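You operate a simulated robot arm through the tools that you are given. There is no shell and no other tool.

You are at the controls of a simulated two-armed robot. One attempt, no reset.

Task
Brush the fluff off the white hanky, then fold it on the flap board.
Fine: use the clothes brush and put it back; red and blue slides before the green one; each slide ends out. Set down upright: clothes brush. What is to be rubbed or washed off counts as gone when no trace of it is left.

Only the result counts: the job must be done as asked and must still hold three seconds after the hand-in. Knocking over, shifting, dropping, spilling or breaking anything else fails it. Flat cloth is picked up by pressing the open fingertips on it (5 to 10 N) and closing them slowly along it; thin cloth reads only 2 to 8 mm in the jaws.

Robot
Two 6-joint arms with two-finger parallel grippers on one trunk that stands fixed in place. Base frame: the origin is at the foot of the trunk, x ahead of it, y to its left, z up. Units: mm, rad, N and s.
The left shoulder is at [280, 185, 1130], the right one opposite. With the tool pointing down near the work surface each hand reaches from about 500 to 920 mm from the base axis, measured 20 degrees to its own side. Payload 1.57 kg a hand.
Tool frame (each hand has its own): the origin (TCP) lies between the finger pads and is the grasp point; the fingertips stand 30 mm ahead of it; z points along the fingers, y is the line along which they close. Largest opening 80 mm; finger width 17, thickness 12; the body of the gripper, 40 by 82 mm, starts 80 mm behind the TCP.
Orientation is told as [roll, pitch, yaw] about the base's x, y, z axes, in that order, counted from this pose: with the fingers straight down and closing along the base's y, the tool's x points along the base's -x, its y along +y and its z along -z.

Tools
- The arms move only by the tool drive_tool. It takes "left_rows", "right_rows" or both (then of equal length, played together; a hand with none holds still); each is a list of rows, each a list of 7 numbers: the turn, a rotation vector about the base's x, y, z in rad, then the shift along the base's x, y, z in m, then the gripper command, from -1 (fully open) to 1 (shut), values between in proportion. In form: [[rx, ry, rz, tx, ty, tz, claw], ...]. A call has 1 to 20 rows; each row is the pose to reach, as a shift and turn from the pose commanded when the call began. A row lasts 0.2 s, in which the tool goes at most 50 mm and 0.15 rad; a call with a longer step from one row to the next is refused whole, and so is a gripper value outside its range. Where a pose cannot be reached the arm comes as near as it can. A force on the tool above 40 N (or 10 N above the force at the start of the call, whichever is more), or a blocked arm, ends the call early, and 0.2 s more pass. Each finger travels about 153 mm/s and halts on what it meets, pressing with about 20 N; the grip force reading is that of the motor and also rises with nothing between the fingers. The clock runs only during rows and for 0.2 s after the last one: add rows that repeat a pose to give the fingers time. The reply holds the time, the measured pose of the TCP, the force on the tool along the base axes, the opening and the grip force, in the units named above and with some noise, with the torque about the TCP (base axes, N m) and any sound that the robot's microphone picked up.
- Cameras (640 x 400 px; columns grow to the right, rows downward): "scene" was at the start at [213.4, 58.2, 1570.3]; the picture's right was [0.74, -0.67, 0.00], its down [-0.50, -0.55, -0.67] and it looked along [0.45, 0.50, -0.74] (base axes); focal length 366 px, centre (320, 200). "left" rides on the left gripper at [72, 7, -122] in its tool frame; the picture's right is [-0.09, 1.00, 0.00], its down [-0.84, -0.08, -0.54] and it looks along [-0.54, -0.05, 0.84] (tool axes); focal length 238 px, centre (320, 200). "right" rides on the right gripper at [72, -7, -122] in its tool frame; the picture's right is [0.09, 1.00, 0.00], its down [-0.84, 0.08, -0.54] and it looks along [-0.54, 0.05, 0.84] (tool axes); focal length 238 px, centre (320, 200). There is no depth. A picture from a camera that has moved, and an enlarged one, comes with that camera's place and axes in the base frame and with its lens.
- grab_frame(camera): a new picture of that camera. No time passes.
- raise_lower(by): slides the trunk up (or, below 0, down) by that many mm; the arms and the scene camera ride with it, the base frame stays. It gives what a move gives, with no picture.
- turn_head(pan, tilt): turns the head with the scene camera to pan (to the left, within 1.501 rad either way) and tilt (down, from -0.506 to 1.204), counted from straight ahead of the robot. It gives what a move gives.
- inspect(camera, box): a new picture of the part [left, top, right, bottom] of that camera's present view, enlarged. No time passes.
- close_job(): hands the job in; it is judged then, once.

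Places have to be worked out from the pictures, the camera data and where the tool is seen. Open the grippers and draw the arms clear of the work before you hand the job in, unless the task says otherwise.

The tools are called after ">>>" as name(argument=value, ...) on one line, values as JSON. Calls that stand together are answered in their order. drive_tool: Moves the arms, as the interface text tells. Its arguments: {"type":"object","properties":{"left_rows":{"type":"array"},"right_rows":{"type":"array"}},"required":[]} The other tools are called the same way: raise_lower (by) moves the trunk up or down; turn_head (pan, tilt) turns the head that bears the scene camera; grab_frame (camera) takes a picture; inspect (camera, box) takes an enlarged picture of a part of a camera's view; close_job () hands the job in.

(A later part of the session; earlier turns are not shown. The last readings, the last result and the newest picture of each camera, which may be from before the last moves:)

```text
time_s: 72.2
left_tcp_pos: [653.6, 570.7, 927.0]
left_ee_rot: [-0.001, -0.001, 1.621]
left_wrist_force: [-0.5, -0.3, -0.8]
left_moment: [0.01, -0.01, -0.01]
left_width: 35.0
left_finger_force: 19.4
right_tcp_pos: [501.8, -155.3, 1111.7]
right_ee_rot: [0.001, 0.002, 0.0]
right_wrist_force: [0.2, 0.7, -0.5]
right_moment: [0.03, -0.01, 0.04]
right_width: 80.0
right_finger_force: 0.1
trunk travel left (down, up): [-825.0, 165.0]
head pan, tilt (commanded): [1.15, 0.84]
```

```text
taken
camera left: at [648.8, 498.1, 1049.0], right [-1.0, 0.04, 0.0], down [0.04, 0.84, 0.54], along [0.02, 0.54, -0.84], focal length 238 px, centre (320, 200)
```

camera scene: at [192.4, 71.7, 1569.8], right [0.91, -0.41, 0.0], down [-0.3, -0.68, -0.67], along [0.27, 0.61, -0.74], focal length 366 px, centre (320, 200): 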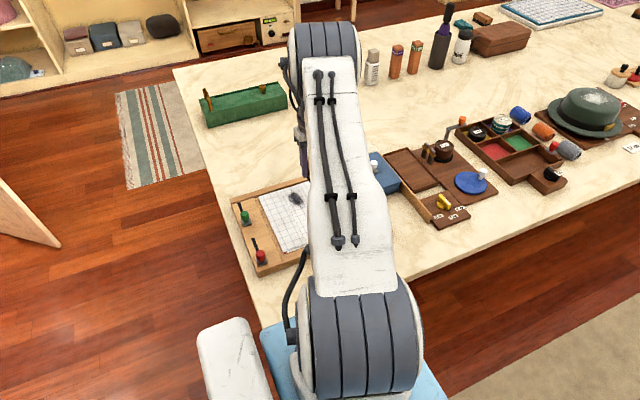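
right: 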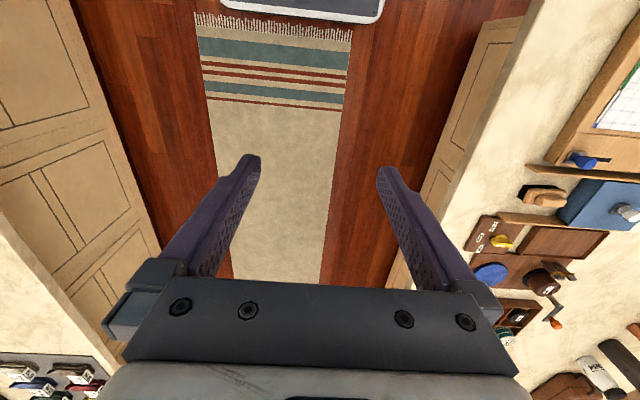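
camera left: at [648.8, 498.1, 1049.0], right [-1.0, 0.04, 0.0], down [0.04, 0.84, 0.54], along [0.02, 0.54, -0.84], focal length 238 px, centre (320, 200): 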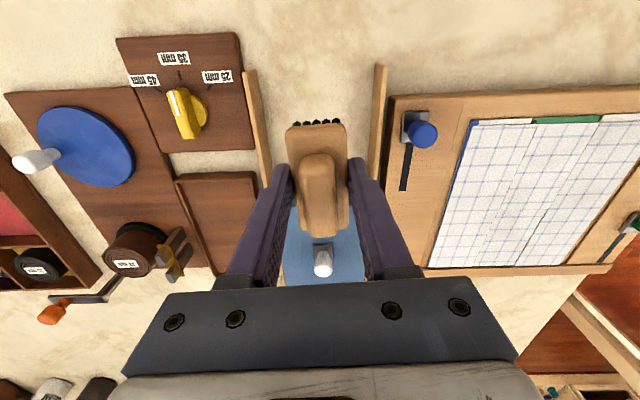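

By summing the commanded moves, the hand is 1.2 mm in +x, 0.4 mm in −y and 100.5 mm above the grasp pose. I correct that and descend to about 5 mm above the expected contact.

>>> drive_tool(left_rows=[[0, 0, 0, -0.0012, 0.0004, -0.03, 1.0], [0, 0, 0, -0.0012, 0.0004, -0.06, 1.0], [0, 0, 0, -0.0012, 0.0004, -0.085, 1.0], [0, 0, 0, -0.0012, 0.0004, -0.098, 1.0], [0, 0, 0, -0.0012, 0.0004, -0.104, 1.0], [0, 0, 0, -0.0012, 0.0004, -0.104, 1.0]])

>>> grab_frame(camera="left")

```text
time_s: 73.6
left_tcp_pos: [650.0, 572.5, 822.1]
left_ee_rot: [-0.001, 0.0, 1.623]
left_wrist_force: [-0.3, 0.2, -1.2]
left_moment: [0.05, 0.03, 0.0]
left_width: 35.4
left_finger_force: 19.4
right_tcp_pos: [501.9, -156.5, 1113.5]
right_ee_rot: [0.001, 0.004, -0.001]
right_wrist_force: [0.0, 0.5, 0.0]
right_moment: [0.01, 0.0, 0.01]
right_width: 80.1
right_finger_force: 0.1
trunk travel left (down, up): [-825.0, 165.0]
head pan, tilt (commanded): [1.15, 0.84]
```

```text
taken
camera left: at [646.5, 499.0, 944.9], right [-1.0, 0.04, 0.0], down [0.04, 0.84, 0.54], along [0.02, 0.54, -0.84], focal length 238 px, centre (320, 200)
```

left: 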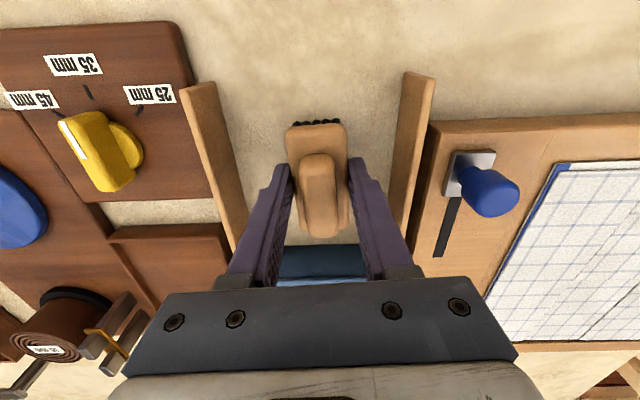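

The brush is over its home spot. I lower the last few millimetres in 1 mm steps until I feel the table.

>>> drive_tool(left_rows=[[0, 0, 0, 0, 0, -0.001, 1.0], [0, 0, 0, 0, 0, -0.002, 1.0], [0, 0, 0, 0, 0, -0.003, 1.0], [0, 0, 0, 0, 0, -0.003, 1.0]])

```text
time_s: 74.6
left_tcp_pos: [650.5, 573.7, 819.6]
left_ee_rot: [0.0, 0.0, 1.622]
left_wrist_force: [0.0, -0.6, -0.6]
left_moment: [0.01, 0.0, -0.02]
left_width: 35.2
left_finger_force: 20.4
right_tcp_pos: [500.5, -157.0, 1112.7]
right_ee_rot: [-0.001, 0.002, -0.001]
right_wrist_force: [0.9, 0.8, 0.4]
right_moment: [-0.01, 0.01, -0.04]
right_width: 79.8
right_finger_force: 0.0
trunk travel left (down, up): [-825.0, 165.0]
head pan, tilt (commanded): [1.15, 0.84]
```

No contact yet at z 819.6; I continue 2 mm further.

>>> drive_tool(left_rows=[[0, 0, 0, 0, 0, -0.001, 1.0], [0, 0, 0, 0, 0, -0.002, 1.0], [0, 0, 0, 0, 0, -0.002, 1.0]])

```text
time_s: 75.4
left_tcp_pos: [650.8, 573.5, 818.0]
left_ee_rot: [-0.001, 0.001, 1.62]
left_wrist_force: [0.6, -0.9, 0.6]
left_moment: [0.05, -0.05, -0.01]
left_width: 35.5
left_finger_force: 19.9
right_tcp_pos: [501.0, -156.9, 1112.3]
right_ee_rot: [-0.001, 0.002, 0.0]
right_wrist_force: [-0.1, 1.3, 0.9]
right_moment: [0.02, 0.01, -0.02]
right_width: 80.2
right_finger_force: 0.1
trunk travel left (down, up): [-825.0, 165.0]
head pan, tilt (commanded): [1.15, 0.84]
```

Still free at z 818; I lower 1 mm at a time.

>>> drive_tool(left_rows=[[0, 0, 0, 0, 0, -0.0005, 1.0], [0, 0, 0, 0, 0, -0.001, 1.0], [0, 0, 0, 0, 0, -0.001, 1.0]])

```text
time_s: 76.2
left_tcp_pos: [649.8, 572.8, 818.3]
left_ee_rot: [0.0, -0.002, 1.622]
left_wrist_force: [-3.3, -1.3, 11.4]
left_moment: [-0.11, -0.03, -0.01]
left_width: 35.5
left_finger_force: 20.9
right_tcp_pos: [500.9, -157.0, 1111.2]
right_ee_rot: [-0.001, 0.0, 0.001]
right_wrist_force: [-0.6, 0.3, 0.1]
right_moment: [0.0, 0.01, -0.02]
right_width: 79.9
right_finger_force: 0.1
trunk travel left (down, up): [-825.0, 165.0]
head pan, tilt (commanded): [1.15, 0.84]
```

The brush stands on the table (11 N). I relieve the press slightly and open the fingers gently.

>>> drive_tool(left_rows=[[0, 0, 0, 0, 0, 0.001, 1.0], [0, 0, 0, 0, 0, 0.001, 0.3], [0, 0, 0, 0, 0, 0.001, 0.12], [0, 0, 0, 0, 0, 0.001, 0.05], [0, 0, 0, 0, 0, 0.001, -0.05], [0, 0, 0, 0, 0, 0.001, -0.2], [0, 0, 0, 0, 0, 0.001, -0.3], [0, 0, 0, 0, 0, 0.001, -0.3]])

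>>> grab_frame(camera="left")

```text
time_s: 78.0
left_tcp_pos: [651.0, 571.8, 818.2]
left_ee_rot: [-0.001, -0.002, 1.621]
left_wrist_force: [0.6, -0.8, 0.2]
left_moment: [0.03, 0.01, 0.03]
left_width: 51.9
left_finger_force: 0.0
right_tcp_pos: [501.0, -155.8, 1113.1]
right_ee_rot: [-0.001, 0.001, 0.001]
right_wrist_force: [-0.2, -0.5, 0.1]
right_moment: [0.05, 0.01, 0.01]
right_width: 80.1
right_finger_force: 0.0
trunk travel left (down, up): [-825.0, 165.0]
head pan, tilt (commanded): [1.15, 0.84]
```

```text
taken
camera left: at [646.3, 499.6, 940.2], right [-1.0, 0.04, 0.0], down [0.04, 0.84, 0.54], along [0.02, 0.54, -0.84], focal length 238 px, centre (320, 200)
```

left: 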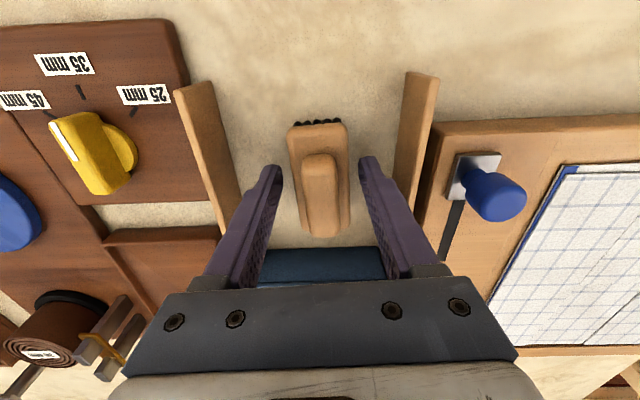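

The brush stands free between the open fingers. I rise to the same height as the first survey (z 894) to compare its place with the earlier picture.

>>> drive_tool(left_rows=[[0, 0, 0, 0, 0, 0.01, -0.3], [0, 0, 0, 0, 0, 0.03, -0.3], [0, 0, 0, 0, 0, 0.055, -0.3], [0, 0, 0, 0, 0, 0.0755, -0.3], [0, 0, 0, 0, 0, 0.0755, -0.3]])

>>> inspect(camera="left", box=[220, 60, 420, 220])

```text
time_s: 79.2
left_tcp_pos: [650.8, 572.6, 894.9]
left_ee_rot: [0.001, 0.0, 1.622]
left_wrist_force: [-0.6, 0.4, 0.1]
left_moment: [0.0, 0.02, 0.03]
left_width: 51.8
left_finger_force: 0.0
right_tcp_pos: [502.0, -157.1, 1112.1]
right_ee_rot: [0.0, 0.0, 0.0]
right_wrist_force: [0.1, 0.5, -0.5]
right_moment: [0.01, -0.02, 0.01]
right_width: 80.1
right_finger_force: 0.1
trunk travel left (down, up): [-825.0, 165.0]
head pan, tilt (commanded): [1.15, 0.84]
```

```text
2.50 times, centred on (320, 140) of left
camera zoom: at [647.2, 499.7, 1016.7], right [-1.0, 0.04, 0.0], down [0.04, 0.84, 0.54], along [0.02, 0.54, -0.84], focal length 596 px, centre (320, 350)
```

zoom: 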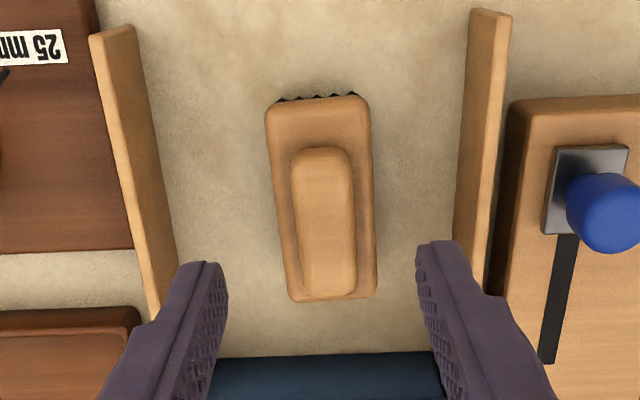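

The brush stands upright within about 3–4 mm of its first place, squarely between the rails. Next I close the fingers and carry the hand to above the hanky's rear middle panel, to draw the cloth back those 2 mm in +x before folding.

>>> drive_tool(left_rows=[[0, 0, 0, 0, 0, 0.02, -0.3], [0, 0, 0, -0.035, 0.022, 0.02, 0.0], [0, 0, 0, -0.07, 0.044, 0.02, 0.5], [0, 0, 0, -0.105, 0.066, 0.02, 1.0], [0, 0, 0, -0.14, 0.088, 0.02, 1.0], [0, 0, 0, -0.175, 0.11, 0.02, 1.0], [0, 0, 0, -0.21, 0.132, 0.01, 1.0], [0, 0, 0, -0.243, 0.15, 0.0, 1.0], [0, 0, 0, -0.243, 0.15, -0.02, 1.0], [0, 0, 0, -0.243, 0.15, -0.02, 1.0]])

>>> grab_frame(camera="left")

```text
time_s: 81.4
left_tcp_pos: [407.8, 723.5, 874.2]
left_ee_rot: [0.001, -0.002, 1.62]
left_wrist_force: [0.3, -0.3, 0.3]
left_moment: [0.02, -0.05, 0.02]
left_width: 0.0
left_finger_force: 19.8
right_tcp_pos: [502.4, -156.2, 1111.9]
right_ee_rot: [0.001, 0.004, -0.001]
right_wrist_force: [-0.3, -0.6, 0.9]
right_moment: [0.01, 0.02, 0.01]
right_width: 80.0
right_finger_force: 0.1
trunk travel left (down, up): [-825.0, 165.0]
head pan, tilt (commanded): [1.15, 0.84]
```

```text
taken
camera left: at [403.4, 649.3, 996.5], right [-1.0, 0.04, 0.0], down [0.04, 0.84, 0.54], along [0.02, 0.54, -0.84], focal length 238 px, centre (320, 200)
```

left: 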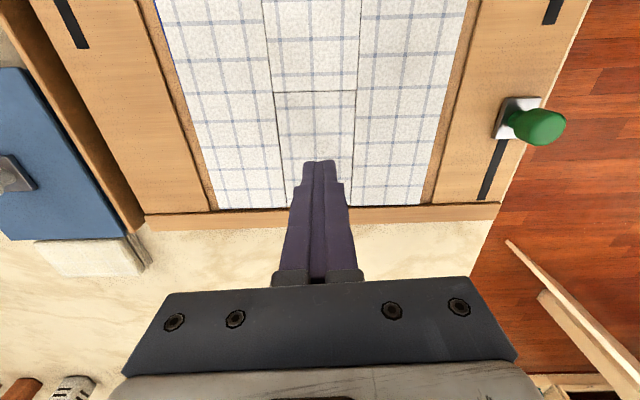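

Before touching the cloth I enlarge this view to judge its present alignment with the flaps.

>>> inspect(camera="left", box=[150, 0, 310, 100])

>>> inspect(camera="left", box=[330, 0, 490, 100])

>>> inspect(camera="left", box=[260, 80, 380, 170])

```text
4.00 times, centred on (230, 50) of left
camera zoom: at [403.4, 649.3, 996.5], right [-1.0, 0.04, 0.0], down [0.04, 0.84, 0.54], along [0.02, 0.54, -0.84], focal length 953 px, centre (680, 800)
```

zoom: 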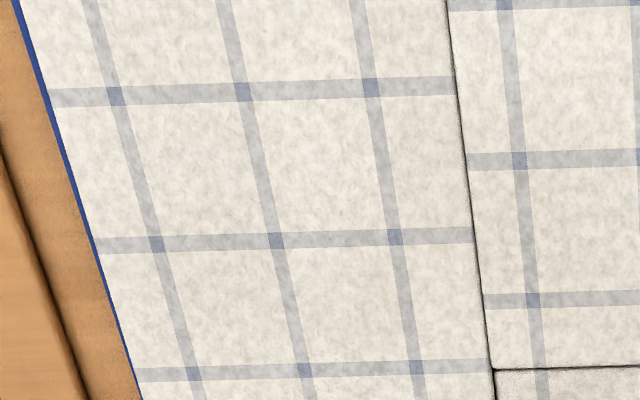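

```text
4.00 times, centred on (410, 50) of left
camera zoom: at [403.4, 649.3, 996.5], right [-1.0, 0.04, 0.0], down [0.04, 0.84, 0.54], along [0.02, 0.54, -0.84], focal length 953 px, centre (-40, 800)
```

zoom: 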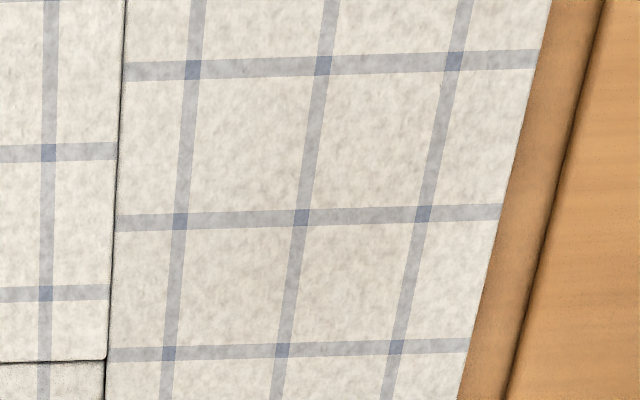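

```text
4.44 times, centred on (320, 125) of left
camera zoom: at [403.4, 649.3, 996.5], right [-1.0, 0.04, 0.0], down [0.04, 0.84, 0.54], along [0.02, 0.54, -0.84], focal length 1059 px, centre (320, 533)
```

zoom: 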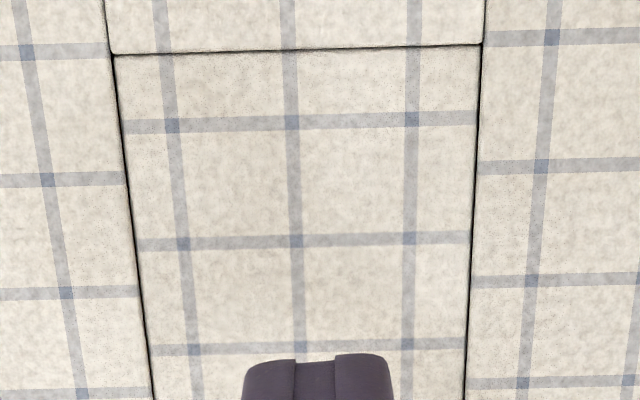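

The remaining offset is only about 1.5 mm, which I leave alone. I move the hand aside to the −x side for one more close look at the centre of the brushed panel, unobstructed by the fingers.

>>> drive_tool(left_rows=[[0, 0, 0, -0.02, -0.005, 0.01, 1.0], [0, 0, 0, -0.05, -0.01, 0.01, 1.0], [0, 0, 0, -0.075, -0.01, 0.01, 1.0], [0, 0, 0, -0.075, -0.01, 0.0, 1.0], [0, 0, 0, -0.075, -0.01, 0.0, 1.0]])

>>> grab_frame(camera="left")

>>> inspect(camera="left", box=[190, 100, 290, 220])

```text
time_s: 82.6
left_tcp_pos: [333.5, 713.1, 873.7]
left_ee_rot: [0.001, 0.001, 1.621]
left_wrist_force: [0.2, 0.2, -0.2]
left_moment: [0.0, 0.0, 0.0]
left_width: 0.1
left_finger_force: 20.4
right_tcp_pos: [501.5, -156.9, 1111.8]
right_ee_rot: [-0.001, 0.003, 0.001]
right_wrist_force: [-0.2, 0.7, -0.9]
right_moment: [0.02, 0.0, -0.03]
right_width: 79.9
right_finger_force: 0.1
trunk travel left (down, up): [-825.0, 165.0]
head pan, tilt (commanded): [1.15, 0.84]
```

```text
taken
camera left: at [328.7, 639.6, 996.6], right [-1.0, 0.04, 0.0], down [0.04, 0.84, 0.54], along [0.02, 0.54, -0.84], focal length 238 px, centre (320, 200)
```

left: 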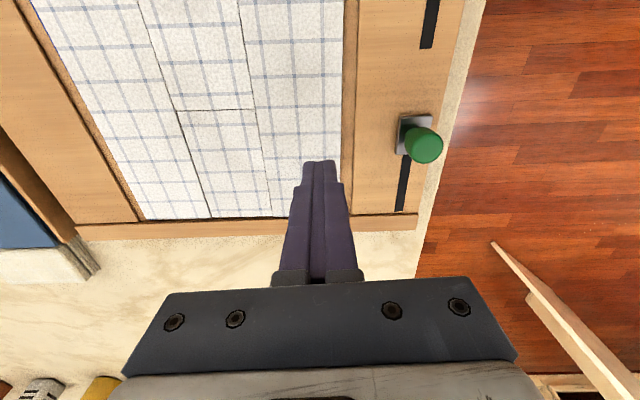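

```text
3.33 times, centred on (240, 160) of left
camera zoom: at [328.7, 639.6, 996.6], right [-1.0, 0.04, 0.0], down [0.04, 0.84, 0.54], along [0.02, 0.54, -0.84], focal length 794 px, centre (587, 333)
```

zoom: 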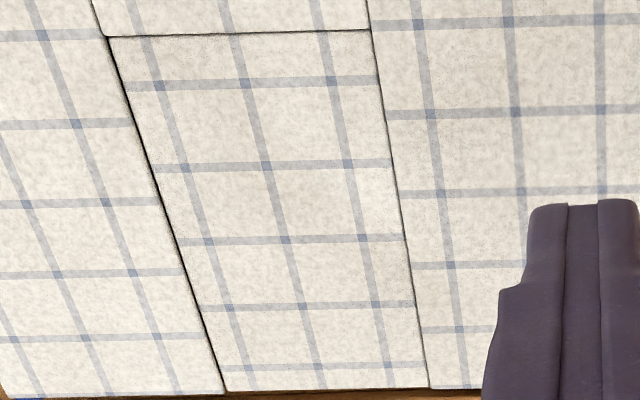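

The grain also shows on the red panel in the shadow of the fingers, so it is indeed shadow noise; the fluff is gone. Now I turn the hand back to yaw 0 and go above the red knob near (257, 570), opening the fingers.

>>> drive_tool(left_rows=[[0, 0, -0.1, -0.005, -0.01, 0.02, 1.0], [0, 0, -0.24, -0.012, -0.025, 0.05, 0.5], [0, 0, -0.38, -0.02, -0.04, 0.07, 0.0], [0, 0, -0.52, -0.028, -0.055, 0.075, -0.3], [0, 0, -0.66, -0.036, -0.07, 0.075, -0.3], [0, 0, -0.8, -0.044, -0.085, 0.075, -0.3], [0, 0, -0.94, -0.052, -0.1, 0.075, -0.3], [0, 0, -1.08, -0.06, -0.115, 0.075, -0.3], [0, 0, -1.22, -0.066, -0.125, 0.075, -0.3], [0, 0, -1.36, -0.072, -0.135, 0.075, -0.3], [0, 0, -1.5, -0.0755, -0.14, 0.075, -0.3], [0, 0, -1.62, -0.0755, -0.14, 0.075, -0.3], [0, 0, -1.62, -0.0755, -0.14, 0.06, -0.3], [0, 0, -1.62, -0.0755, -0.14, 0.06, -0.3]])

>>> grab_frame(camera="left")

>>> grab_frame(camera="scene")

```text
time_s: 85.6
left_tcp_pos: [257.9, 573.2, 933.8]
left_ee_rot: [-0.001, 0.001, 0.0]
left_wrist_force: [-0.1, -0.5, -0.2]
left_moment: [0.0, -0.01, 0.0]
left_width: 51.9
left_finger_force: 0.0
right_tcp_pos: [501.5, -155.5, 1112.4]
right_ee_rot: [-0.001, 0.003, 0.0]
right_wrist_force: [-0.1, 0.4, 0.3]
right_moment: [0.0, -0.04, 0.04]
right_width: 79.9
right_finger_force: 0.1
trunk travel left (down, up): [-825.0, 165.0]
head pan, tilt (commanded): [1.15, 0.84]
```

```text
taken
camera left: at [184.4, 578.4, 1055.8], right [0.09, 1.0, 0.0], down [0.84, -0.08, 0.54], along [0.54, -0.05, -0.84], focal length 238 px, centre (320, 200)
```

left: 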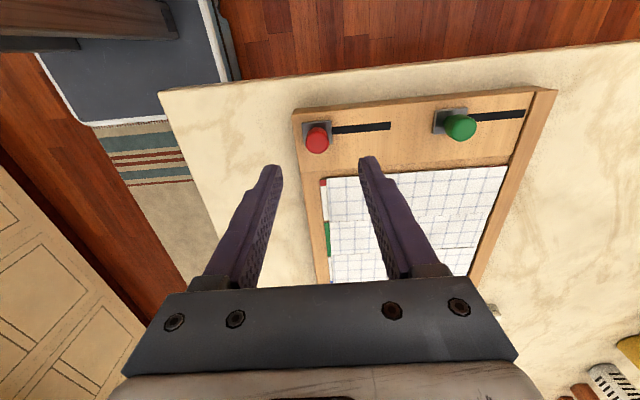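

```text
taken
camera scene: at [192.6, 71.5, 1569.8], right [0.91, -0.41, 0.0], down [-0.3, -0.68, -0.67], along [0.27, 0.61, -0.74], focal length 366 px, centre (320, 200)
```

scene: 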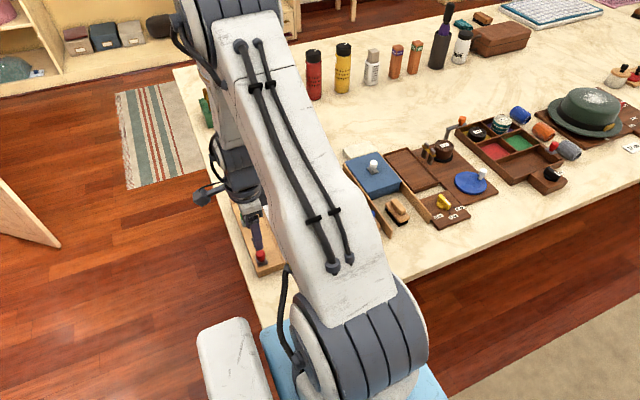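

The red knob lies ahead between the fingers. I enlarge it to measure where it stands.

>>> inspect(camera="left", box=[280, 90, 400, 170])

```text
5.00 times, centred on (340, 130) of left
camera zoom: at [184.4, 578.4, 1055.8], right [0.09, 1.0, 0.0], down [0.84, -0.08, 0.54], along [0.54, -0.05, -0.84], focal length 1192 px, centre (220, 550)
```

zoom: 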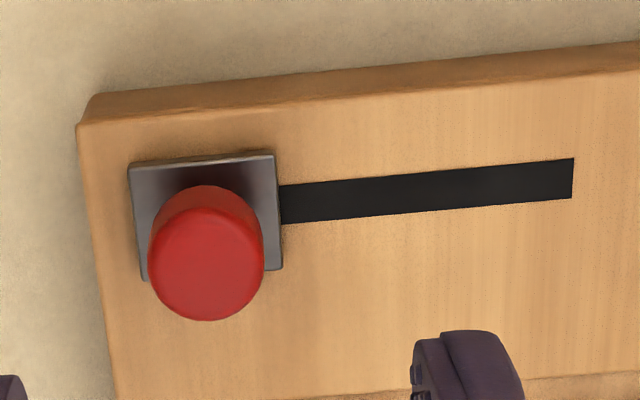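

The red knob is 20 mm across, centred at about (257, 569.3), top near z 852, and its slot runs to about y 643. I centre on it and lower the fingers astride it to TCP z 862.

>>> drive_tool(left_rows=[[0, 0, 0, -0.001, -0.004, -0.02, -0.3], [0, 0, 0, -0.001, -0.004, -0.045, -0.3], [0, 0, 0, -0.001, -0.004, -0.062, -0.3], [0, 0, 0, -0.001, -0.004, -0.072, -0.3], [0, 0, 0, -0.001, -0.004, -0.072, -0.3]])

>>> grab_frame(camera="left")

```text
time_s: 86.8
left_tcp_pos: [255.0, 569.2, 861.4]
left_ee_rot: [-0.001, 0.001, -0.001]
left_wrist_force: [1.0, 0.6, 0.6]
left_moment: [0.04, 0.02, 0.01]
left_width: 52.4
left_finger_force: 0.0
right_tcp_pos: [502.8, -155.3, 1111.7]
right_ee_rot: [0.001, 0.001, 0.001]
right_wrist_force: [0.2, -1.0, -0.8]
right_moment: [0.02, 0.02, -0.01]
right_width: 80.2
right_finger_force: 0.1
trunk travel left (down, up): [-825.0, 165.0]
head pan, tilt (commanded): [1.15, 0.84]
```

```text
taken
camera left: at [182.8, 574.7, 983.4], right [0.09, 1.0, 0.0], down [0.84, -0.08, 0.54], along [0.54, -0.05, -0.84], focal length 238 px, centre (320, 200)
```

left: 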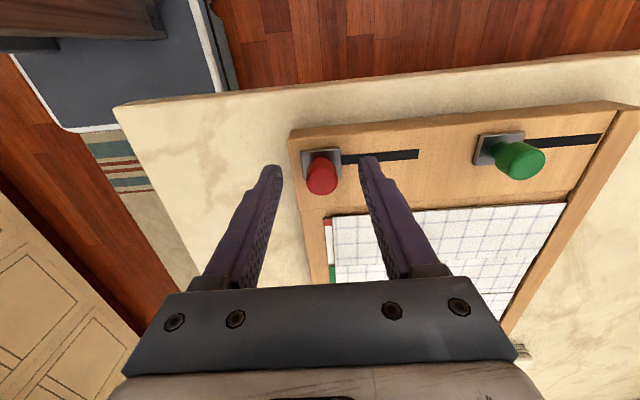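

The knob stands right between the fingers. I close them on it.

>>> drive_tool(left_rows=[[0, 0, 0, 0, 0, 0, 0.0], [0, 0, 0, 0, 0, 0, 0.3], [0, 0, 0, 0, 0, 0, 0.45], [0, 0, 0, 0, 0, 0, 0.7], [0, 0, 0, 0, 0, 0, 0.7]])

```text
time_s: 88.0
left_tcp_pos: [256.5, 569.5, 861.9]
left_ee_rot: [0.003, 0.0, 0.0]
left_wrist_force: [-0.8, 4.6, -0.6]
left_moment: [-0.13, -0.02, 0.01]
left_width: 20.7
left_finger_force: 34.7
right_tcp_pos: [501.0, -156.1, 1111.1]
right_ee_rot: [-0.002, 0.002, 0.0]
right_wrist_force: [-0.5, 0.5, 0.3]
right_moment: [0.01, -0.04, -0.01]
right_width: 79.9
right_finger_force: 0.0
trunk travel left (down, up): [-825.0, 165.0]
head pan, tilt (commanded): [1.15, 0.84]
```

The knob is held at 20.7 mm. I push the red slide inward (+y) slowly for 20 mm and watch the resistance.

>>> drive_tool(left_rows=[[0, 0, 0, 0, 0.005, 0, 0.7], [0, 0, 0, 0, 0.01, 0, 0.7], [0, 0, 0, 0, 0.015, 0, 0.7], [0, 0, 0, 0, 0.02, 0, 0.7]])

>>> grab_frame(camera="left")

```text
time_s: 89.0
left_tcp_pos: [255.1, 588.6, 862.1]
left_ee_rot: [-0.001, -0.001, 0.001]
left_wrist_force: [0.0, -1.5, -18.6]
left_moment: [0.22, 0.09, 0.02]
left_width: 20.5
left_finger_force: 33.9
right_tcp_pos: [502.2, -155.3, 1112.6]
right_ee_rot: [-0.001, 0.005, 0.0]
right_wrist_force: [-0.5, 0.7, -0.7]
right_moment: [-0.01, 0.02, 0.0]
right_width: 79.8
right_finger_force: 0.0
trunk travel left (down, up): [-825.0, 165.0]
head pan, tilt (commanded): [1.15, 0.84]
```

```text
taken
camera left: at [182.8, 594.4, 983.8], right [0.09, 1.0, 0.0], down [0.84, -0.08, 0.54], along [0.54, -0.05, -0.84], focal length 238 px, centre (320, 200)
```

left: 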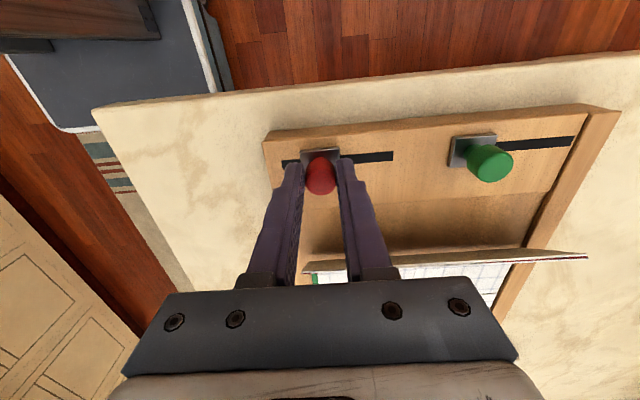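

The red flap is already rising with the cloth. The grip pulls 18 N vertically, so I loosen the fingers slightly to a loose straddle and keep pushing inward.

>>> drive_tool(left_rows=[[0, 0, 0, 0, 0, 0, 0.43], [0, 0, 0, 0, 0, 0, 0.43], [0, 0, 0, 0, 0.008, 0, 0.43], [0, 0, 0, 0, 0.016, 0, 0.43], [0, 0, 0, 0, 0.024, 0, 0.43], [0, 0, 0, 0, 0.024, 0, 0.43]])

>>> grab_frame(camera="left")

```text
time_s: 90.4
left_tcp_pos: [256.3, 613.7, 861.4]
left_ee_rot: [-0.001, 0.0, 0.0]
left_wrist_force: [0.6, -0.2, 0.3]
left_moment: [-0.01, 0.04, 0.04]
left_width: 23.3
left_finger_force: 0.2
right_tcp_pos: [501.0, -156.0, 1111.8]
right_ee_rot: [-0.001, 0.002, -0.001]
right_wrist_force: [-0.9, 0.4, -0.3]
right_moment: [0.02, 0.01, 0.04]
right_width: 80.1
right_finger_force: 0.0
trunk travel left (down, up): [-825.0, 165.0]
head pan, tilt (commanded): [1.15, 0.84]
```

```text
taken
camera left: at [182.7, 618.7, 984.2], right [0.09, 1.0, 0.0], down [0.84, -0.08, 0.54], along [0.54, -0.05, -0.84], focal length 238 px, centre (320, 200)
```

left: 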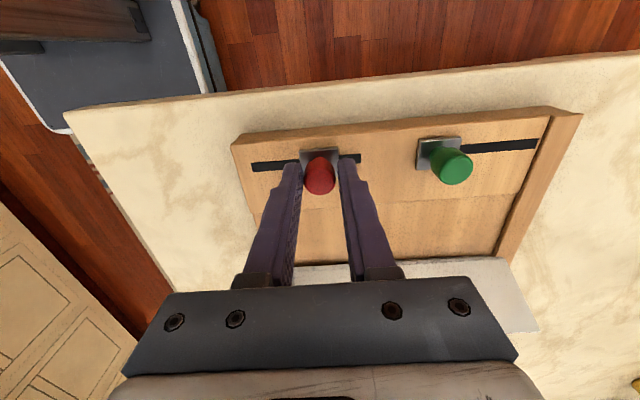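

The slide moves freely with the flap swinging over. I continue to the inner end of the slot, another 26 mm or so.

>>> drive_tool(left_rows=[[0, 0, 0, 0, 0.007, 0, 0.43], [0, 0, 0, 0, 0.014, 0, 0.43], [0, 0, 0, 0, 0.02, 0, 0.43], [0, 0, 0, 0, 0.025, 0, 0.43], [0, 0, 0, 0, 0.028, 0, 0.43], [0, 0, 0, 0, 0.028, 0, 0.43]])

>>> grab_frame(camera="left")

>>> grab_frame(camera="scene")

```text
time_s: 91.8
left_tcp_pos: [256.0, 638.1, 861.4]
left_ee_rot: [-0.003, -0.001, 0.001]
left_wrist_force: [-3.4, -13.2, -2.4]
left_moment: [-0.27, 0.07, -0.12]
left_width: 34.3
left_finger_force: 6.6
right_tcp_pos: [501.2, -157.6, 1112.5]
right_ee_rot: [0.0, 0.002, -0.001]
right_wrist_force: [-0.9, 0.3, 0.6]
right_moment: [0.03, -0.02, 0.0]
right_width: 79.9
right_finger_force: 0.0
trunk travel left (down, up): [-825.0, 165.0]
head pan, tilt (commanded): [1.15, 0.84]
```

```text
taken
camera left: at [182.9, 644.8, 984.0], right [0.09, 1.0, 0.0], down [0.84, -0.07, 0.54], along [0.54, -0.05, -0.84], focal length 238 px, centre (320, 200)
```

left: 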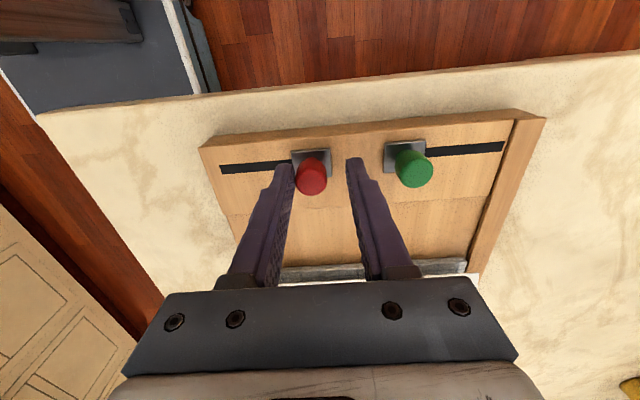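

```text
taken
camera scene: at [192.4, 70.8, 1569.8], right [0.91, -0.41, 0.0], down [-0.3, -0.68, -0.67], along [0.27, 0.61, -0.74], focal length 366 px, centre (320, 200)
```

scene: 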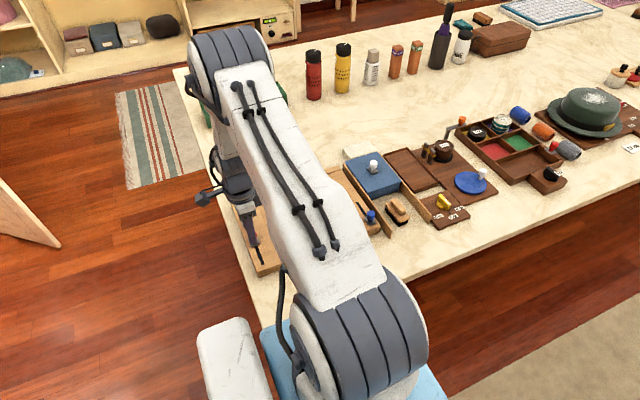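

The red slide has reached its inner end (13 N stop). I relieve the push, let the fingers close up again, and draw the slide slowly back out.

>>> drive_tool(left_rows=[[0, 0, 0, 0, -0.004, 0, 0.43], [0, 0, 0, 0, -0.006, 0, 0.43], [0, 0, 0, 0, -0.006, 0, 0.43], [0, 0, 0, 0, -0.011, 0, 0.43], [0, 0, 0, 0, -0.016, 0, 0.43], [0, 0, 0, 0, -0.021, 0, 0.43], [0, 0, 0, 0, -0.026, 0, 0.43], [0, 0, 0, 0, -0.031, 0, 0.43], [0, 0, 0, 0, -0.036, 0, 0.43], [0, 0, 0, 0, -0.041, 0, 0.43]])

>>> grab_frame(camera="left")

```text
time_s: 94.0
left_tcp_pos: [256.9, 600.0, 863.4]
left_ee_rot: [0.0, 0.0, -0.001]
left_wrist_force: [-0.8, 0.0, 0.1]
left_moment: [-0.01, 0.0, -0.01]
left_width: 23.0
left_finger_force: 0.3
right_tcp_pos: [501.5, -156.2, 1112.0]
right_ee_rot: [0.0, 0.001, 0.0]
right_wrist_force: [0.5, 0.1, -0.2]
right_moment: [-0.01, 0.02, 0.02]
right_width: 80.3
right_finger_force: 0.1
trunk travel left (down, up): [-825.0, 165.0]
head pan, tilt (commanded): [1.15, 0.84]
```

```text
taken
camera left: at [183.4, 604.7, 984.9], right [0.09, 1.0, 0.0], down [0.84, -0.08, 0.54], along [0.54, -0.05, -0.84], focal length 238 px, centre (320, 200)
```

left: 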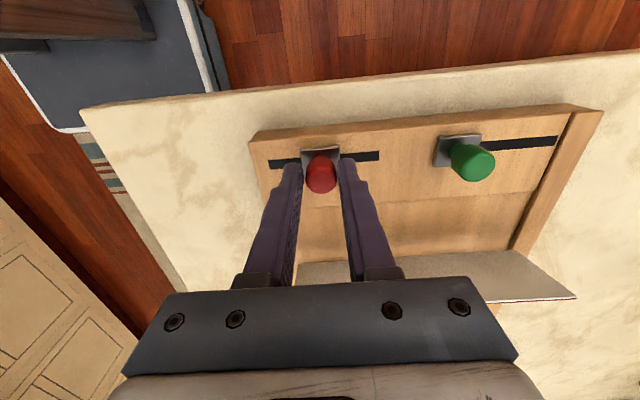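

The flap is swinging back out. I continue drawing the red slide slowly to its outer end near y 569.

>>> drive_tool(left_rows=[[0, 0, 0, 0, -0.005, 0, 0.43], [0, 0, 0, 0, -0.01, 0, 0.43], [0, 0, 0, 0, -0.015, 0, 0.43], [0, 0, 0, 0, -0.02, 0, 0.43], [0, 0, 0, 0, -0.025, 0, 0.43], [0, 0, 0, 0, -0.03, 0, 0.43], [0, 0, 0, 0, -0.033, 0, 0.43], [0, 0, 0, 0, -0.035, 0, 0.43]])

>>> grab_frame(camera="left")

```text
time_s: 95.8
left_tcp_pos: [254.6, 566.3, 862.0]
left_ee_rot: [0.003, -0.001, 0.001]
left_wrist_force: [-2.0, 6.8, -1.6]
left_moment: [0.12, 0.06, 0.02]
left_width: 28.4
left_finger_force: 3.0
right_tcp_pos: [501.3, -155.4, 1113.0]
right_ee_rot: [-0.001, 0.002, 0.0]
right_wrist_force: [1.2, 0.4, -0.1]
right_moment: [-0.02, -0.01, 0.01]
right_width: 79.9
right_finger_force: 0.0
trunk travel left (down, up): [-825.0, 165.0]
head pan, tilt (commanded): [1.15, 0.84]
```

```text
taken
camera left: at [182.6, 571.4, 984.0], right [0.09, 1.0, 0.0], down [0.84, -0.08, 0.54], along [0.54, -0.05, -0.84], focal length 238 px, centre (320, 200)
```

left: 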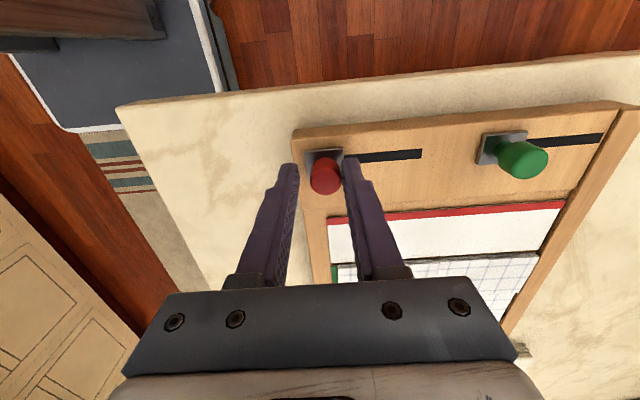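

The red slide is out against its stop, its flap lies bare and flat, and the red third of the hanky is folded over. I relax, open the fingers and rise.

>>> drive_tool(left_rows=[[0, 0, 0, 0, 0.0025, 0, 0.43], [0, 0, 0, 0, 0.0025, 0, 0.1], [0, 0, 0, 0, 0.0025, 0, -0.3], [0, 0, 0, 0, 0.0025, 0, -0.3], [0, 0, 0, 0, 0.0025, 0.02, -0.3], [0, 0, 0, 0, 0.0025, 0.05, -0.3], [0, 0, 0, 0.02, 0.0025, 0.08, -0.3], [0, 0, 0, 0.04, 0.0025, 0.1, -0.3], [0, 0, 0, 0.04, 0.0025, 0.1, -0.3]])

>>> grab_frame(camera="left")

```text
time_s: 97.8
left_tcp_pos: [297.5, 567.1, 960.4]
left_ee_rot: [0.001, 0.001, 0.002]
left_wrist_force: [-0.4, 0.7, -0.4]
left_moment: [-0.01, 0.03, 0.01]
left_width: 52.2
left_finger_force: 0.2
right_tcp_pos: [502.7, -156.8, 1112.0]
right_ee_rot: [-0.002, 0.003, 0.0]
right_wrist_force: [0.7, -0.1, 0.4]
right_moment: [0.01, 0.01, -0.04]
right_width: 79.7
right_finger_force: 0.1
trunk travel left (down, up): [-825.0, 165.0]
head pan, tilt (commanded): [1.15, 0.84]
```

```text
taken
camera left: at [223.8, 572.0, 1083.5], right [0.09, 1.0, 0.0], down [0.84, -0.08, 0.54], along [0.54, -0.05, -0.84], focal length 238 px, centre (320, 200)
```

left: 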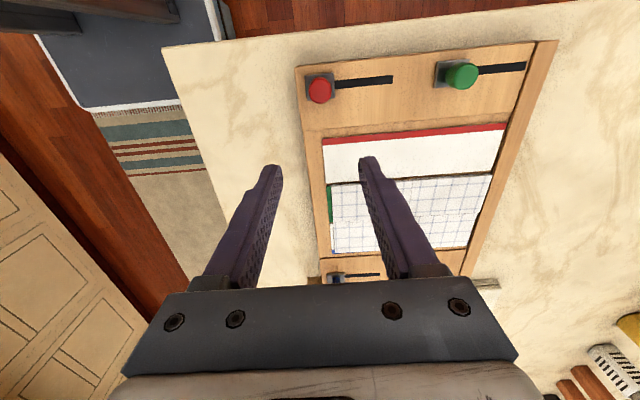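

The red step is complete. Now I move along the board to the blue knob, estimated at (558, 568.5), staying high.

>>> drive_tool(left_rows=[[0, 0, 0, 0.04, 0, 0, -0.3], [0, 0, 0, 0.08, 0, 0, -0.3], [0, 0, 0, 0.12, 0, 0, -0.3], [0, 0, 0, 0.16, 0, 0, -0.3], [0, 0, 0, 0.2, 0, 0, -0.3], [0, 0, 0, 0.24, 0.001, -0.01, -0.3], [0, 0, 0, 0.26, 0.001, -0.025, -0.3], [0, 0, 0, 0.26, 0.001, -0.025, -0.3]])

>>> grab_frame(camera="left")

>>> inspect(camera="left", box=[280, 90, 400, 170])

```text
time_s: 99.6
left_tcp_pos: [556.7, 569.3, 935.1]
left_ee_rot: [0.0, 0.0, 0.002]
left_wrist_force: [0.2, 0.4, 0.1]
left_moment: [-0.01, 0.05, 0.01]
left_width: 52.1
left_finger_force: 0.1
right_tcp_pos: [501.1, -156.2, 1112.4]
right_ee_rot: [0.001, 0.004, 0.001]
right_wrist_force: [-0.6, -0.3, 0.4]
right_moment: [0.02, 0.0, 0.01]
right_width: 80.1
right_finger_force: 0.1
trunk travel left (down, up): [-825.0, 165.0]
head pan, tilt (commanded): [1.15, 0.84]
```

```text
taken
camera left: at [483.2, 574.9, 1057.3], right [0.09, 1.0, 0.0], down [0.84, -0.08, 0.54], along [0.54, -0.05, -0.84], focal length 238 px, centre (320, 200)
```

left: 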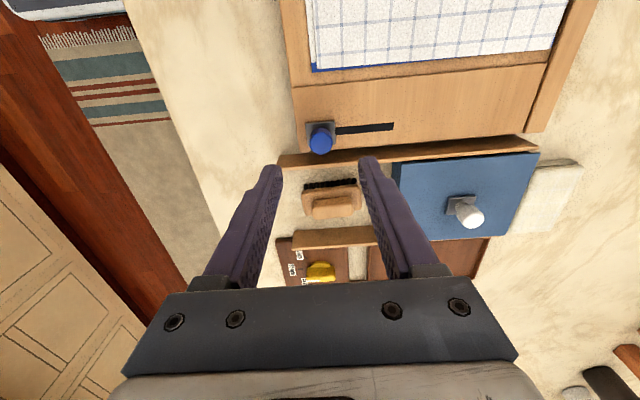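

```text
5.00 times, centred on (340, 130) of left
camera zoom: at [483.2, 574.9, 1057.3], right [0.09, 1.0, 0.0], down [0.84, -0.08, 0.54], along [0.54, -0.05, -0.84], focal length 1192 px, centre (220, 550)
```

zoom: 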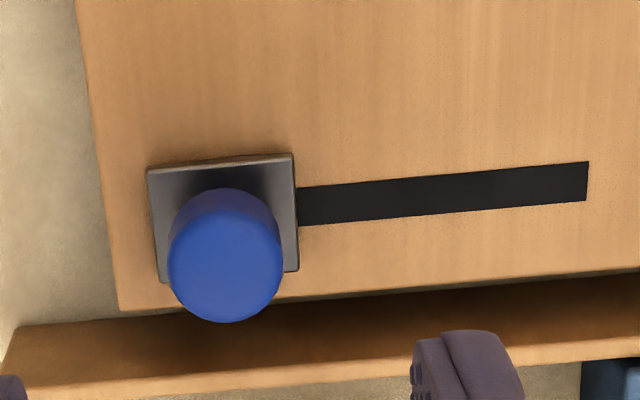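

The blue knob is at (556.5, 569.1), exactly under the hand. I lower the fingers astride it.

>>> drive_tool(left_rows=[[0, 0, 0, 0, 0, -0.02, -0.3], [0, 0, 0, 0, 0, -0.045, -0.3], [0, 0, 0, 0, 0, -0.062, -0.3], [0, 0, 0, 0, 0, -0.073, -0.3], [0, 0, 0, 0, 0, -0.073, -0.3]])

>>> grab_frame(camera="left")

```text
time_s: 100.8
left_tcp_pos: [556.1, 568.4, 862.9]
left_ee_rot: [0.0, -0.001, 0.001]
left_wrist_force: [-0.6, 0.9, -0.6]
left_moment: [-0.03, -0.02, -0.03]
left_width: 52.0
left_finger_force: 0.0
right_tcp_pos: [500.7, -156.3, 1112.8]
right_ee_rot: [-0.001, 0.002, 0.001]
right_wrist_force: [-0.6, -0.6, 0.7]
right_moment: [-0.01, -0.04, -0.01]
right_width: 80.1
right_finger_force: 0.1
trunk travel left (down, up): [-825.0, 165.0]
head pan, tilt (commanded): [1.15, 0.84]
```

```text
taken
camera left: at [483.6, 573.7, 985.1], right [0.09, 1.0, 0.0], down [0.84, -0.08, 0.54], along [0.54, -0.05, -0.84], focal length 238 px, centre (320, 200)
```

left: 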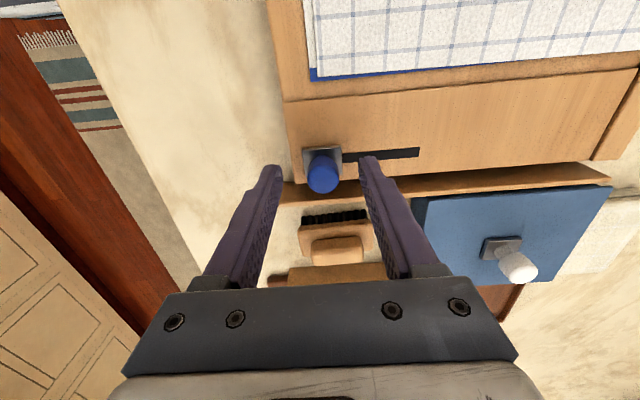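

The knob is between the fingers. I close loosely round it and push the blue slide inward slowly.

>>> drive_tool(left_rows=[[0, 0, 0, 0, 0, 0, 0.1], [0, 0, 0, 0, 0, 0, 0.43], [0, 0, 0, 0, 0, 0, 0.43], [0, 0, 0, 0, 0.006, 0, 0.43], [0, 0, 0, 0, 0.012, 0, 0.43], [0, 0, 0, 0, 0.018, 0, 0.43], [0, 0, 0, 0, 0.024, 0, 0.43], [0, 0, 0, 0, 0.03, 0, 0.43], [0, 0, 0, 0, 0.036, 0, 0.43], [0, 0, 0, 0, 0.042, 0, 0.43], [0, 0, 0, 0, 0.042, 0, 0.43]])

>>> grab_frame(camera="left")

```text
time_s: 103.2
left_tcp_pos: [555.5, 610.6, 864.3]
left_ee_rot: [0.001, 0.001, -0.001]
left_wrist_force: [1.8, -0.7, 0.9]
left_moment: [-0.02, 0.0, 0.03]
left_width: 23.4
left_finger_force: 0.1
right_tcp_pos: [501.5, -155.5, 1112.3]
right_ee_rot: [-0.002, 0.0, 0.001]
right_wrist_force: [0.8, 1.2, 0.7]
right_moment: [0.01, -0.03, 0.01]
right_width: 80.1
right_finger_force: 0.0
trunk travel left (down, up): [-825.0, 165.0]
head pan, tilt (commanded): [1.15, 0.84]
```

```text
taken
camera left: at [482.7, 616.3, 985.6], right [0.09, 1.0, 0.0], down [0.84, -0.08, 0.54], along [0.54, -0.05, -0.84], focal length 238 px, centre (320, 200)
```

left: 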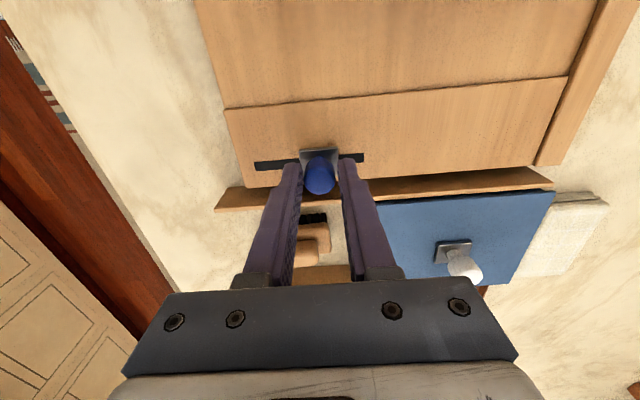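

The blue flap is up and passing over. I continue slowly to the inner end.

>>> drive_tool(left_rows=[[0, 0, 0, 0, 0.006, 0, 0.43], [0, 0, 0, 0, 0.012, 0, 0.43], [0, 0, 0, 0, 0.018, 0, 0.43], [0, 0, 0, 0, 0.024, 0, 0.43], [0, 0, 0, 0, 0.028, 0, 0.43], [0, 0, 0, 0, 0.031, 0, 0.43], [0, 0, 0, 0, 0.031, 0, 0.43]])

>>> grab_frame(camera="left")

```text
time_s: 104.8
left_tcp_pos: [556.2, 639.6, 863.6]
left_ee_rot: [-0.003, 0.002, 0.0]
left_wrist_force: [1.7, -14.9, -0.8]
left_moment: [-0.38, 0.17, 0.0]
left_width: 36.1
left_finger_force: 8.3
right_tcp_pos: [501.3, -156.7, 1111.5]
right_ee_rot: [0.0, 0.004, 0.0]
right_wrist_force: [0.1, 0.2, 0.0]
right_moment: [-0.02, 0.01, -0.03]
right_width: 80.0
right_finger_force: 0.1
trunk travel left (down, up): [-825.0, 165.0]
head pan, tilt (commanded): [1.15, 0.84]
```

```text
taken
camera left: at [483.3, 645.6, 985.3], right [0.09, 1.0, 0.0], down [0.84, -0.08, 0.54], along [0.54, -0.05, -0.84], focal length 238 px, centre (320, 200)
```

left: 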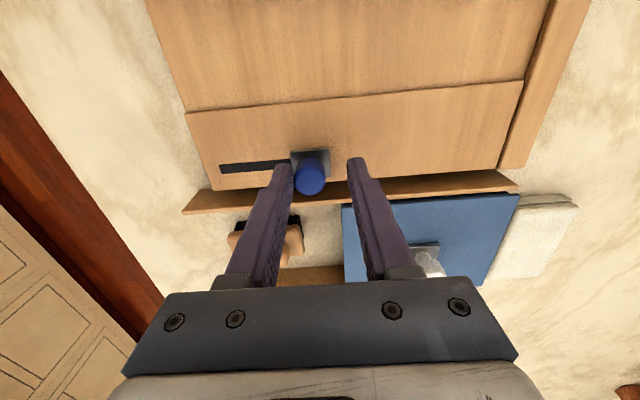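

The blue slide is at its inner end (15 N stop). I relieve, re-close, and draw it slowly back out.

>>> drive_tool(left_rows=[[0, 0, 0, 0, -0.005, 0, 0.43], [0, 0, 0, 0, -0.008, 0, 0.43], [0, 0, 0, 0, -0.008, 0, 0.43], [0, 0, 0, 0, -0.013, 0, 0.43], [0, 0, 0, 0, -0.018, 0, 0.43], [0, 0, 0, 0, -0.023, 0, 0.43], [0, 0, 0, 0, -0.028, 0, 0.43], [0, 0, 0, 0, -0.033, 0, 0.43], [0, 0, 0, 0, -0.038, 0, 0.43], [0, 0, 0, 0, -0.043, 0, 0.43]])

>>> grab_frame(camera="left")

```text
time_s: 107.0
left_tcp_pos: [556.4, 598.5, 863.7]
left_ee_rot: [0.002, 0.0, -0.001]
left_wrist_force: [0.5, 0.4, 0.2]
left_moment: [-0.02, -0.02, 0.01]
left_width: 23.3
left_finger_force: 0.4
right_tcp_pos: [500.9, -156.1, 1111.7]
right_ee_rot: [0.0, 0.003, -0.001]
right_wrist_force: [-0.1, 0.4, 0.5]
right_moment: [0.02, -0.02, -0.03]
right_width: 80.3
right_finger_force: 0.1
trunk travel left (down, up): [-825.0, 165.0]
head pan, tilt (commanded): [1.15, 0.84]
```

```text
taken
camera left: at [482.9, 603.6, 986.0], right [0.09, 1.0, 0.0], down [0.84, -0.08, 0.54], along [0.54, -0.05, -0.84], focal length 238 px, centre (320, 200)
```

left: 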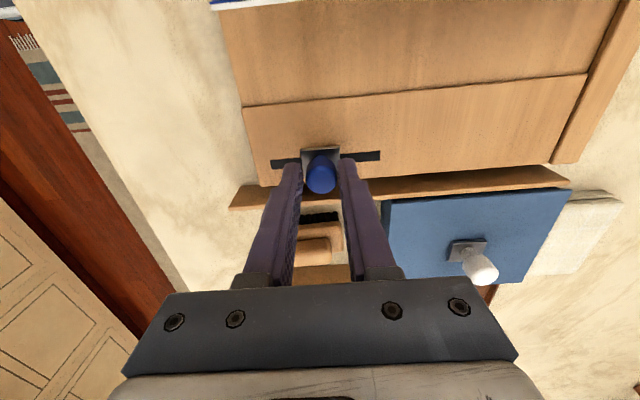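

The flap is on its way back. I draw the blue slide the last 30 mm to its outer stop.

>>> drive_tool(left_rows=[[0, 0, 0, 0, -0.005, 0, 0.43], [0, 0, 0, 0, -0.01, 0, 0.43], [0, 0, 0, 0, -0.015, 0, 0.43], [0, 0, 0, 0, -0.02, 0, 0.43], [0, 0, 0, 0, -0.025, 0, 0.43], [0, 0, 0, 0, -0.03, 0, 0.43], [0, 0, 0, 0, -0.033, 0, 0.43], [0, 0, 0, 0, -0.034, 0, 0.43]])

>>> grab_frame(camera="left")

```text
time_s: 108.8
left_tcp_pos: [556.5, 565.8, 864.2]
left_ee_rot: [0.003, -0.001, 0.002]
left_wrist_force: [0.9, 9.2, -2.3]
left_moment: [0.16, -0.13, 0.03]
left_width: 30.4
left_finger_force: 4.6
right_tcp_pos: [500.2, -155.7, 1112.4]
right_ee_rot: [-0.002, 0.003, 0.0]
right_wrist_force: [0.1, 0.2, -1.0]
right_moment: [-0.02, 0.03, 0.0]
right_width: 80.0
right_finger_force: 0.0
trunk travel left (down, up): [-825.0, 165.0]
head pan, tilt (commanded): [1.15, 0.84]
```

```text
taken
camera left: at [482.8, 570.6, 985.8], right [0.09, 1.0, 0.0], down [0.84, -0.08, 0.54], along [0.54, -0.05, -0.84], focal length 238 px, centre (320, 200)
```

left: 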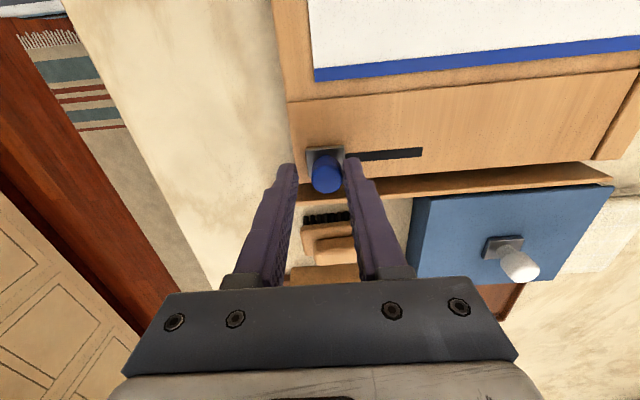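

The blue slide is out at its stop and the blue flap lies bare and flat. I open, rise high and move back over the board toward the green knob near (256, 699).

>>> drive_tool(left_rows=[[0, 0, 0, 0, 0.0025, 0, 0.43], [0, 0, 0, 0, 0.0025, 0, 0.1], [0, 0, 0, 0, 0.0025, 0, -0.3], [0, 0, 0, 0, 0.0025, 0, -0.3], [0, 0, 0, 0, 0.0025, 0.02, -0.3], [0, 0, 0, 0, 0.0025, 0.05, -0.3], [0, 0, 0, 0, 0.0025, 0.09, -0.3], [0, 0, 0, -0.04, 0.015, 0.1, -0.3], [0, 0, 0, -0.08, 0.03, 0.1, -0.3], [0, 0, 0, -0.12, 0.05, 0.1, -0.3], [0, 0, 0, -0.16, 0.07, 0.1, -0.3], [0, 0, 0, -0.2, 0.09, 0.1, -0.3], [0, 0, 0, -0.24, 0.11, 0.1, -0.3], [0, 0, 0, -0.28, 0.13, 0.1, -0.3], [0, 0, 0, -0.3, 0.132, 0.085, -0.3], [0, 0, 0, -0.3, 0.132, 0.075, -0.3], [0, 0, 0, -0.3, 0.132, 0.075, -0.3]])

>>> grab_frame(camera="left")

>>> inspect(camera="left", box=[280, 90, 400, 170])

```text
time_s: 112.4
left_tcp_pos: [256.6, 698.0, 939.8]
left_ee_rot: [0.0, 0.002, 0.0]
left_wrist_force: [0.8, 0.1, 0.5]
left_moment: [0.01, -0.02, 0.0]
left_width: 52.1
left_finger_force: 0.2
right_tcp_pos: [501.6, -156.7, 1112.7]
right_ee_rot: [0.0, 0.003, -0.001]
right_wrist_force: [0.2, 0.4, 0.5]
right_moment: [0.01, 0.0, 0.0]
right_width: 79.8
right_finger_force: 0.0
trunk travel left (down, up): [-825.0, 165.0]
head pan, tilt (commanded): [1.15, 0.84]
```

```text
taken
camera left: at [183.5, 703.2, 1060.7], right [0.09, 1.0, 0.0], down [0.84, -0.08, 0.54], along [0.54, -0.05, -0.84], focal length 238 px, centre (320, 200)
```

left: 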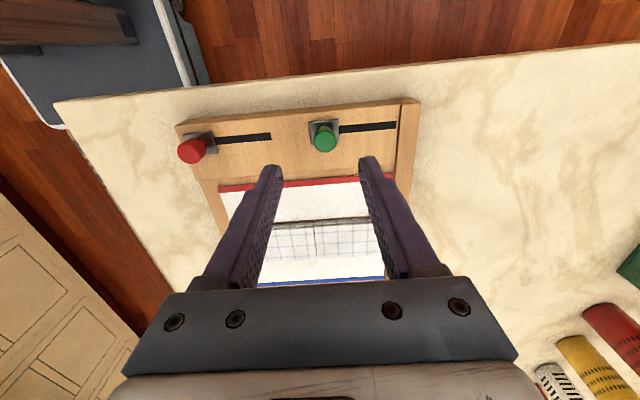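

```text
5.00 times, centred on (340, 130) of left
camera zoom: at [183.5, 703.2, 1060.7], right [0.09, 1.0, 0.0], down [0.84, -0.08, 0.54], along [0.54, -0.05, -0.84], focal length 1192 px, centre (220, 550)
```

zoom: 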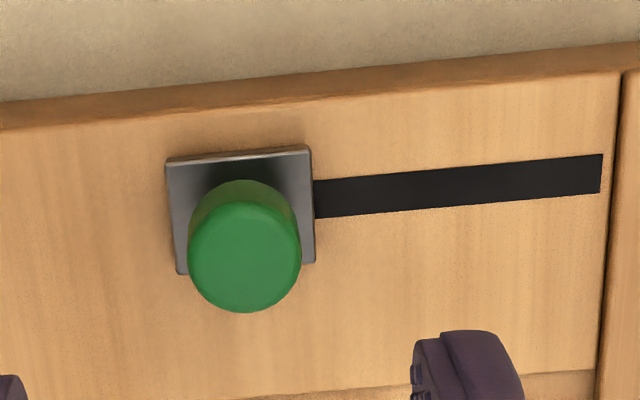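

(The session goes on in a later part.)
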